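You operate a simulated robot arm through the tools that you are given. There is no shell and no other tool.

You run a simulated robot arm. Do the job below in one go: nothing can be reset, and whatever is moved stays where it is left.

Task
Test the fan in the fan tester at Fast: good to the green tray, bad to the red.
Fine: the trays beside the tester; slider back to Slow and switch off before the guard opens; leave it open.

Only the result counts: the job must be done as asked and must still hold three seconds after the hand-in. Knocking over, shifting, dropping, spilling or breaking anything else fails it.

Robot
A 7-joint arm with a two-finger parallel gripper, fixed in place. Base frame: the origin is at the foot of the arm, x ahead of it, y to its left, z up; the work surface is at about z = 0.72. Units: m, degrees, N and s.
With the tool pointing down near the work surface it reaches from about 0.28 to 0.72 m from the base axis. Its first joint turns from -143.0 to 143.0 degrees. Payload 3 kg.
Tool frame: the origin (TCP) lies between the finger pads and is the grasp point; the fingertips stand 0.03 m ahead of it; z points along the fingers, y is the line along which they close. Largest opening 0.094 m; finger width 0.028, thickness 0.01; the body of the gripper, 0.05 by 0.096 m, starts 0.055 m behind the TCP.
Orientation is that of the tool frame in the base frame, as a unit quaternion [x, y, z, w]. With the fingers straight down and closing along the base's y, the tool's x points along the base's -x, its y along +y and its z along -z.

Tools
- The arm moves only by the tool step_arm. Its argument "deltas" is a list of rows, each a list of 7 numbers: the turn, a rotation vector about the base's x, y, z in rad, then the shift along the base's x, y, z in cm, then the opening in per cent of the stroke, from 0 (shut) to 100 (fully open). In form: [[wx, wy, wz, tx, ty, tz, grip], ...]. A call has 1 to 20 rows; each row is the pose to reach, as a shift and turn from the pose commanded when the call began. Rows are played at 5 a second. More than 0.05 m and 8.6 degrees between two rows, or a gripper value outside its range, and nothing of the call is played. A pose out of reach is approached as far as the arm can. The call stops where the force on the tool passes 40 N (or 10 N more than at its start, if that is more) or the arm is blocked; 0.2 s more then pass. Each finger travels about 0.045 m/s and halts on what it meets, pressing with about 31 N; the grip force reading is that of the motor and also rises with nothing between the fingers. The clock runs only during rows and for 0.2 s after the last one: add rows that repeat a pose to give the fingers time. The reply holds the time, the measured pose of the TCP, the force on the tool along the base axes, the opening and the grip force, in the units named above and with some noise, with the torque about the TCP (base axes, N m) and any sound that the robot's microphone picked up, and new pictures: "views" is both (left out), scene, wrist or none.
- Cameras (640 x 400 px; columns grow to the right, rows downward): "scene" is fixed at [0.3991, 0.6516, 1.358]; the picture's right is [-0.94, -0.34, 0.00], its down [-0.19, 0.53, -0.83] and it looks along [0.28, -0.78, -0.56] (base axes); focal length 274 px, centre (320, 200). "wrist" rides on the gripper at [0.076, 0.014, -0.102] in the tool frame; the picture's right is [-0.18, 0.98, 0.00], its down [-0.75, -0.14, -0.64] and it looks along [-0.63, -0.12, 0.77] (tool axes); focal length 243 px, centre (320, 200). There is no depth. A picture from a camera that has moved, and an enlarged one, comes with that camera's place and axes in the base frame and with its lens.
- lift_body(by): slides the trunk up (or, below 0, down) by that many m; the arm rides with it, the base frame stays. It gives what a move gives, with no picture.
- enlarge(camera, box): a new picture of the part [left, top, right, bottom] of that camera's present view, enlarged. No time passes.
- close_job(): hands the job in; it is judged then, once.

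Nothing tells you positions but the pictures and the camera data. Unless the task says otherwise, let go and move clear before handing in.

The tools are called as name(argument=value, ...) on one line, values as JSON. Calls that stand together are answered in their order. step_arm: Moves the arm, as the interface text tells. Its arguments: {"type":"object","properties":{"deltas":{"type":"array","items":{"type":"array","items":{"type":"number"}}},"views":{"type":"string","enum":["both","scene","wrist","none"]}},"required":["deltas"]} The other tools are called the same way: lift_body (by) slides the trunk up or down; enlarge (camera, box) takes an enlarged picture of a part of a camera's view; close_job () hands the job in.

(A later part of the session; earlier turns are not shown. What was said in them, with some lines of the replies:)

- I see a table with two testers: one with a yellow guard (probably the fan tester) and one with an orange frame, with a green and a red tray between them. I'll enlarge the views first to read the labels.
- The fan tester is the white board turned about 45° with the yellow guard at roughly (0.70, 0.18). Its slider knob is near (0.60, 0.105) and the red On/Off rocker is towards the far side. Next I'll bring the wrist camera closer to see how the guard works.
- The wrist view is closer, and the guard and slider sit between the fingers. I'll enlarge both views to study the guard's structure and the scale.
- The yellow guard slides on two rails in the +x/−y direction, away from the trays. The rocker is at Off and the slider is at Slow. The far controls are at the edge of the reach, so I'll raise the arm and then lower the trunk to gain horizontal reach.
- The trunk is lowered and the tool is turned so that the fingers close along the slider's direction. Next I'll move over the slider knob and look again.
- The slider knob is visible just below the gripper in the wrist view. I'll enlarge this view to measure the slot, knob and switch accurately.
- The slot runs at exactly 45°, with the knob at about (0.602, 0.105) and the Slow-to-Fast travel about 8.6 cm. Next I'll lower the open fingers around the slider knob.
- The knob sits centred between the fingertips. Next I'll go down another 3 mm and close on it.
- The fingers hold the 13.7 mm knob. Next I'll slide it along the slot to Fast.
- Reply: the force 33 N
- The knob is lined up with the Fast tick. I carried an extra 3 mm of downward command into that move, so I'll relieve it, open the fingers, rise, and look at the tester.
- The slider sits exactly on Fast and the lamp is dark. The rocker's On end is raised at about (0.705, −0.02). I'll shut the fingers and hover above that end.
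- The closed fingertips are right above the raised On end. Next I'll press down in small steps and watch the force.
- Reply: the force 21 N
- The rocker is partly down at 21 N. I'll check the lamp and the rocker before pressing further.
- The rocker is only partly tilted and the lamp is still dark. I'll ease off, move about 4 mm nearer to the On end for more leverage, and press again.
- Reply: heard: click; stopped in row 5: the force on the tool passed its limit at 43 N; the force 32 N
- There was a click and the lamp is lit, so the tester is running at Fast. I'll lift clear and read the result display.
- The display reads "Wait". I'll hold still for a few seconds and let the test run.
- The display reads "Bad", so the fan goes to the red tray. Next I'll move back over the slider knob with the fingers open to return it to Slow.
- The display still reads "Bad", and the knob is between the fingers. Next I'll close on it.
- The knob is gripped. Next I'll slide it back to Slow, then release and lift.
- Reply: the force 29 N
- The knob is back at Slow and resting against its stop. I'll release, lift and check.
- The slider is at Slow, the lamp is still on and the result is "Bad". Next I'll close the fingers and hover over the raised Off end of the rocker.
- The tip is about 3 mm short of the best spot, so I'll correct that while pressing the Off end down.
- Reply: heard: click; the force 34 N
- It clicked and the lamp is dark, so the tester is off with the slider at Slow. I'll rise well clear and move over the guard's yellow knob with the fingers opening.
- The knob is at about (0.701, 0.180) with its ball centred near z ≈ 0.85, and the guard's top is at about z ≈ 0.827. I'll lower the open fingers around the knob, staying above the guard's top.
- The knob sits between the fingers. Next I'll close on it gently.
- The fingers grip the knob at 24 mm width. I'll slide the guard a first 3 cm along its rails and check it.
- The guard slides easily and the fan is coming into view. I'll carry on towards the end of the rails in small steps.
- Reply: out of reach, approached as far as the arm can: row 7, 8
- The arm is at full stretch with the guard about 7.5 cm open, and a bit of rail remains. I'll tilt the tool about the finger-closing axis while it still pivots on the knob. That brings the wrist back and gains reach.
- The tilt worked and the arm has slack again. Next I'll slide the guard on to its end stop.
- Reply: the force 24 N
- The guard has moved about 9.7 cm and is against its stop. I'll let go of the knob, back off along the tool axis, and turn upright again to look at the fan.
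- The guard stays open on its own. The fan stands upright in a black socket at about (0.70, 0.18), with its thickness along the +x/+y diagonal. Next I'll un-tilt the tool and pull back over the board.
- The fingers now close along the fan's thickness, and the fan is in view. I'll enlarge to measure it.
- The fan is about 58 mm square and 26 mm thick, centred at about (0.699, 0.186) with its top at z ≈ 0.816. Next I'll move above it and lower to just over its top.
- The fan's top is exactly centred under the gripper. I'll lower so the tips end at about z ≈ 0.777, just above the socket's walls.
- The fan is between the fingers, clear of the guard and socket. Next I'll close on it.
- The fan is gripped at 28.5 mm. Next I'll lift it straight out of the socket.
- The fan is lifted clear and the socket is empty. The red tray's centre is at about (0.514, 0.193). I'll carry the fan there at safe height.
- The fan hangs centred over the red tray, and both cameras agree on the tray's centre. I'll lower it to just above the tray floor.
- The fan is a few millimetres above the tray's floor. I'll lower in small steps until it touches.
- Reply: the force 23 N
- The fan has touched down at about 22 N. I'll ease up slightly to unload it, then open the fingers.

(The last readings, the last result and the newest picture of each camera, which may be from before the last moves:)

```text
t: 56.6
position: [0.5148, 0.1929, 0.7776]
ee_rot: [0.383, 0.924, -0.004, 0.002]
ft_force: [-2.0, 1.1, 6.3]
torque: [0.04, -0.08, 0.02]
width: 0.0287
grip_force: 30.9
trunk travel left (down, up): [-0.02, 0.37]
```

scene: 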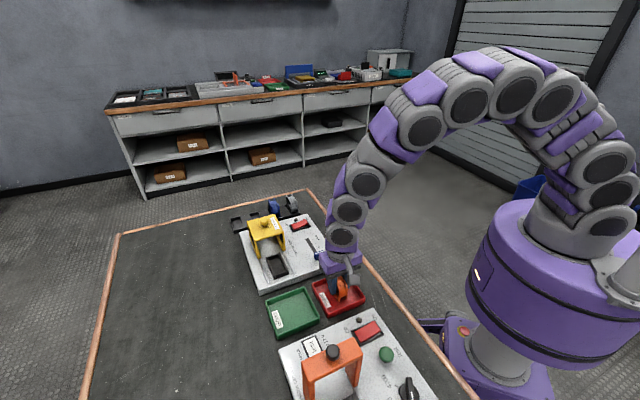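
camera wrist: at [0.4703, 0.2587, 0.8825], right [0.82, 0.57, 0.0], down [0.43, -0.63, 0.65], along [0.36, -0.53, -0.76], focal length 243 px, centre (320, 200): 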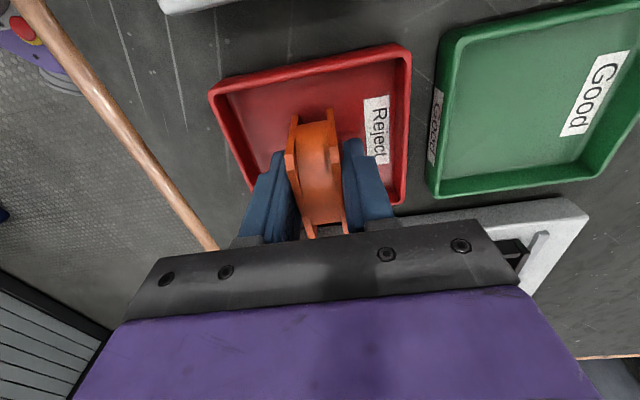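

It still rests lightly on the floor at 6 N, so I'll open the fingers gently now.

step_arm(deltas=[[0, 0, 0, 0, 0, 0.08, 20], [0, 0, 0, 0, 0, 0.08, 40], [0, 0, 0, 0, 0, 0.08, 55], [0, 0, 0, 0, 0, 0.08, 60], [0, 0, 0, 0, 0, 0.08, 60]], views="both")

enlarge(camera="scene", box=[298, 240, 378, 320])

enlarge(camera="wrist", box=[220, 40, 420, 240])

```text
t: 57.8
position: [0.5146, 0.1931, 0.7799]
ee_rot: [0.384, 0.924, -0.004, 0.002]
ft_force: [0.0, -0.2, 0.3]
torque: [-0.02, -0.02, 0.0]
width: 0.0564
grip_force: 0.1
trunk travel left (down, up): [-0.02, 0.37]
camera wrist: at [0.4704, 0.2587, 0.8801], right [0.82, 0.57, 0.0], down [0.43, -0.63, 0.65], along [0.36, -0.53, -0.76], focal length 243 px, centre (320, 200)
```

scene: 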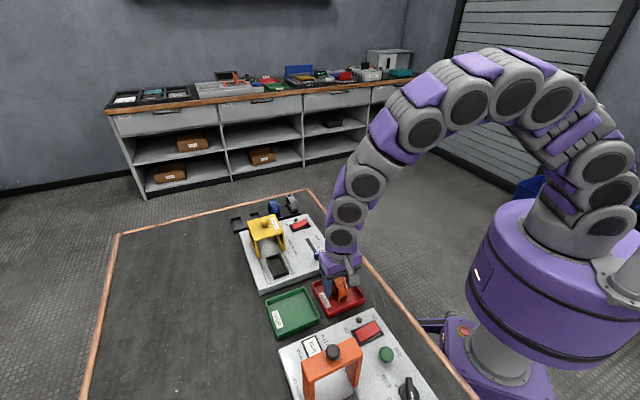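
wrist: 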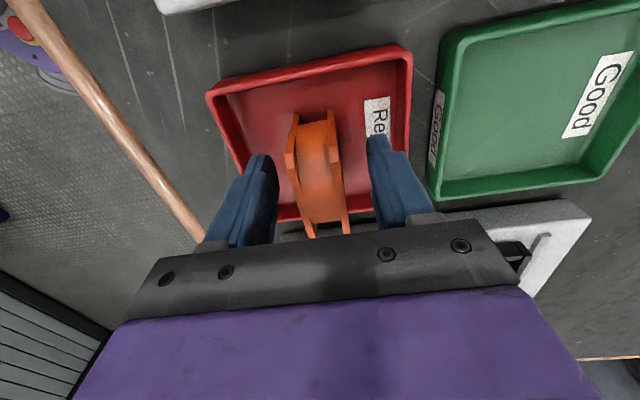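

```text
5.00 times, centred on (338, 280) of scene
camera zoom: at [0.3991, 0.6516, 1.358], right [-0.94, -0.34, 0.0], down [-0.19, 0.53, -0.83], along [0.28, -0.78, -0.56], focal length 1369 px, centre (230, -200)
```

zoom: 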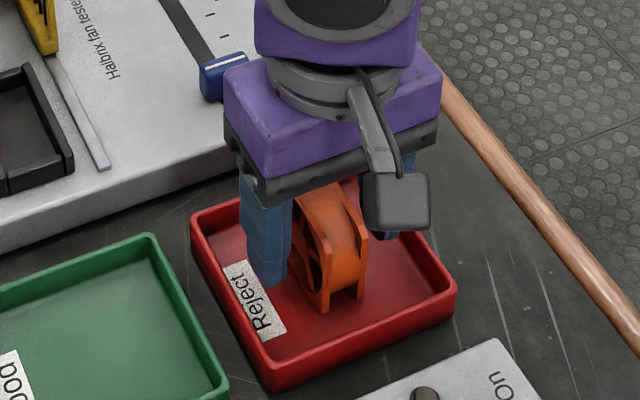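

```text
2.00 times, centred on (320, 140) of wrist
camera zoom: at [0.4704, 0.2587, 0.8801], right [0.82, 0.57, 0.0], down [0.43, -0.63, 0.65], along [0.36, -0.53, -0.76], focal length 485 px, centre (320, 320)
```

zoom: 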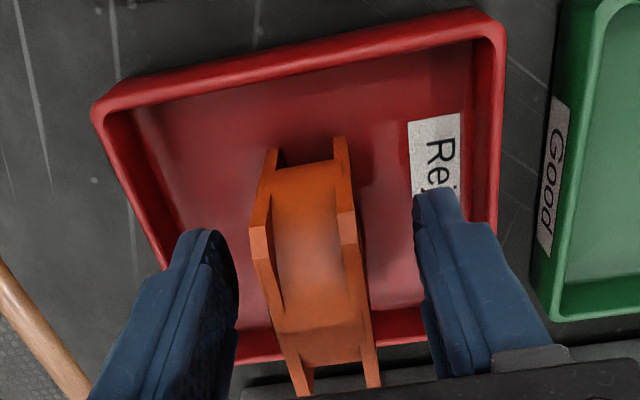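

The fan stands upright in the red tray with the fingers open around it. Next I'll lift straight up and move clear.

step_arm(deltas=[[0, 0, 0, 0, 0, 1.5, 60], [0, 0, 0, 0, 0, 4, 60], [0, 0, 0, 0, 0, 7, 60], [0, 0, 0, 0, 0, 11, 60], [0, 0, 0, 0, 0, 15, 60], [0, 0, 0, 0, 0, 19, 60], [0, 0, 0, -2, -3, 21, 60], [0, 0, 0, -5, -6, 21, 60], [0, 0, 0, -5, -6, 21, 60]], views="both")

enlarge(camera="scene", box=[225, 190, 385, 330])

enlarge(camera="scene", box=[298, 250, 378, 320])

enlarge(camera="scene", box=[230, 195, 340, 275])

```text
t: 59.8
position: [0.4638, 0.1347, 0.9888]
ee_rot: [0.383, 0.924, -0.003, 0.002]
ft_force: [0.2, -0.4, 0.3]
torque: [0.0, -0.01, 0.01]
width: 0.0564
grip_force: 0.1
trunk travel left (down, up): [-0.02, 0.37]
camera wrist: at [0.4198, 0.2, 1.0906], right [0.82, 0.57, 0.0], down [0.43, -0.63, 0.65], along [0.36, -0.53, -0.76], focal length 243 px, centre (320, 200)
```

scene: 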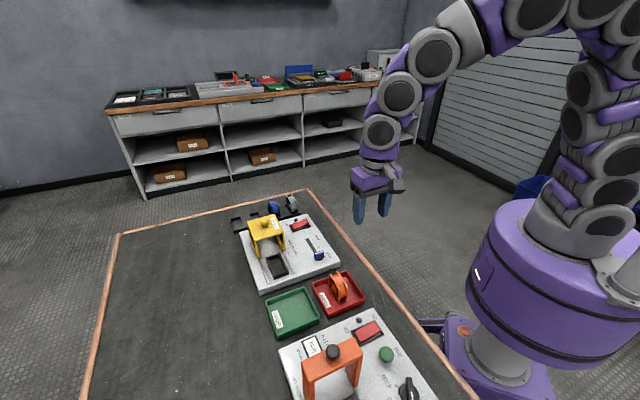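
wrist: 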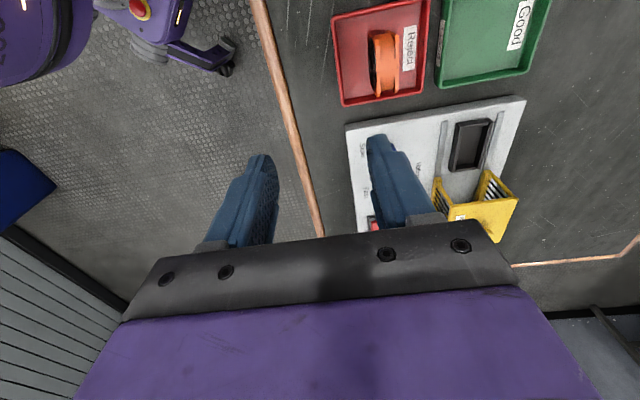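

```text
2.86 times, centred on (305, 260) of scene
camera zoom: at [0.3991, 0.6516, 1.358], right [-0.94, -0.34, 0.0], down [-0.19, 0.53, -0.83], along [0.28, -0.78, -0.56], focal length 782 px, centre (363, 29)
```

zoom: 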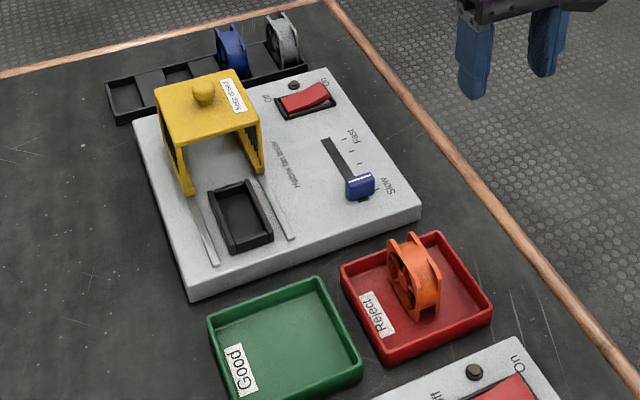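

```text
5.71 times, centred on (338, 285) of scene
camera zoom: at [0.3991, 0.6516, 1.358], right [-0.94, -0.34, 0.0], down [-0.19, 0.53, -0.83], along [0.28, -0.78, -0.56], focal length 1565 px, centre (217, -286)
```

zoom: 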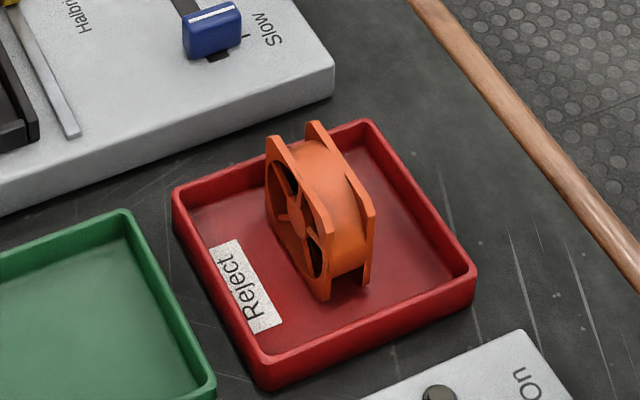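

```text
5.00 times, centred on (285, 235) of scene
camera zoom: at [0.3991, 0.6516, 1.358], right [-0.94, -0.34, 0.0], down [-0.19, 0.53, -0.83], along [0.28, -0.78, -0.56], focal length 1369 px, centre (495, 25)
```

zoom: 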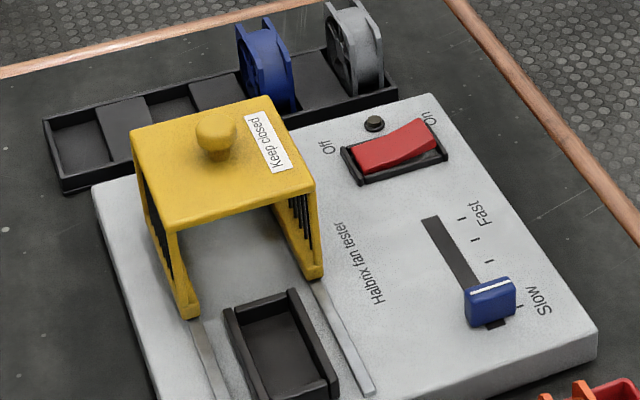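

The fan stands in the red Reject tray. The slider is at Slow, the switch is Off with its lamp dark, and the guard is fully open. Nothing else was disturbed and the arm is clear, so I'm handing in.

close_job()

```text
The job is handed in.
```

The fan tested **Bad** at Fast, so it is now standing upright in the red Reject tray. The job has been handed in.

After the result showed, I moved the slider back to Slow and switched the tester off, and its lamp went dark. Only then did I slide the guard open; it is at its end stop and stays open.

In the last pictures the rest of the table looked undisturbed, and the arm was clear of everything.
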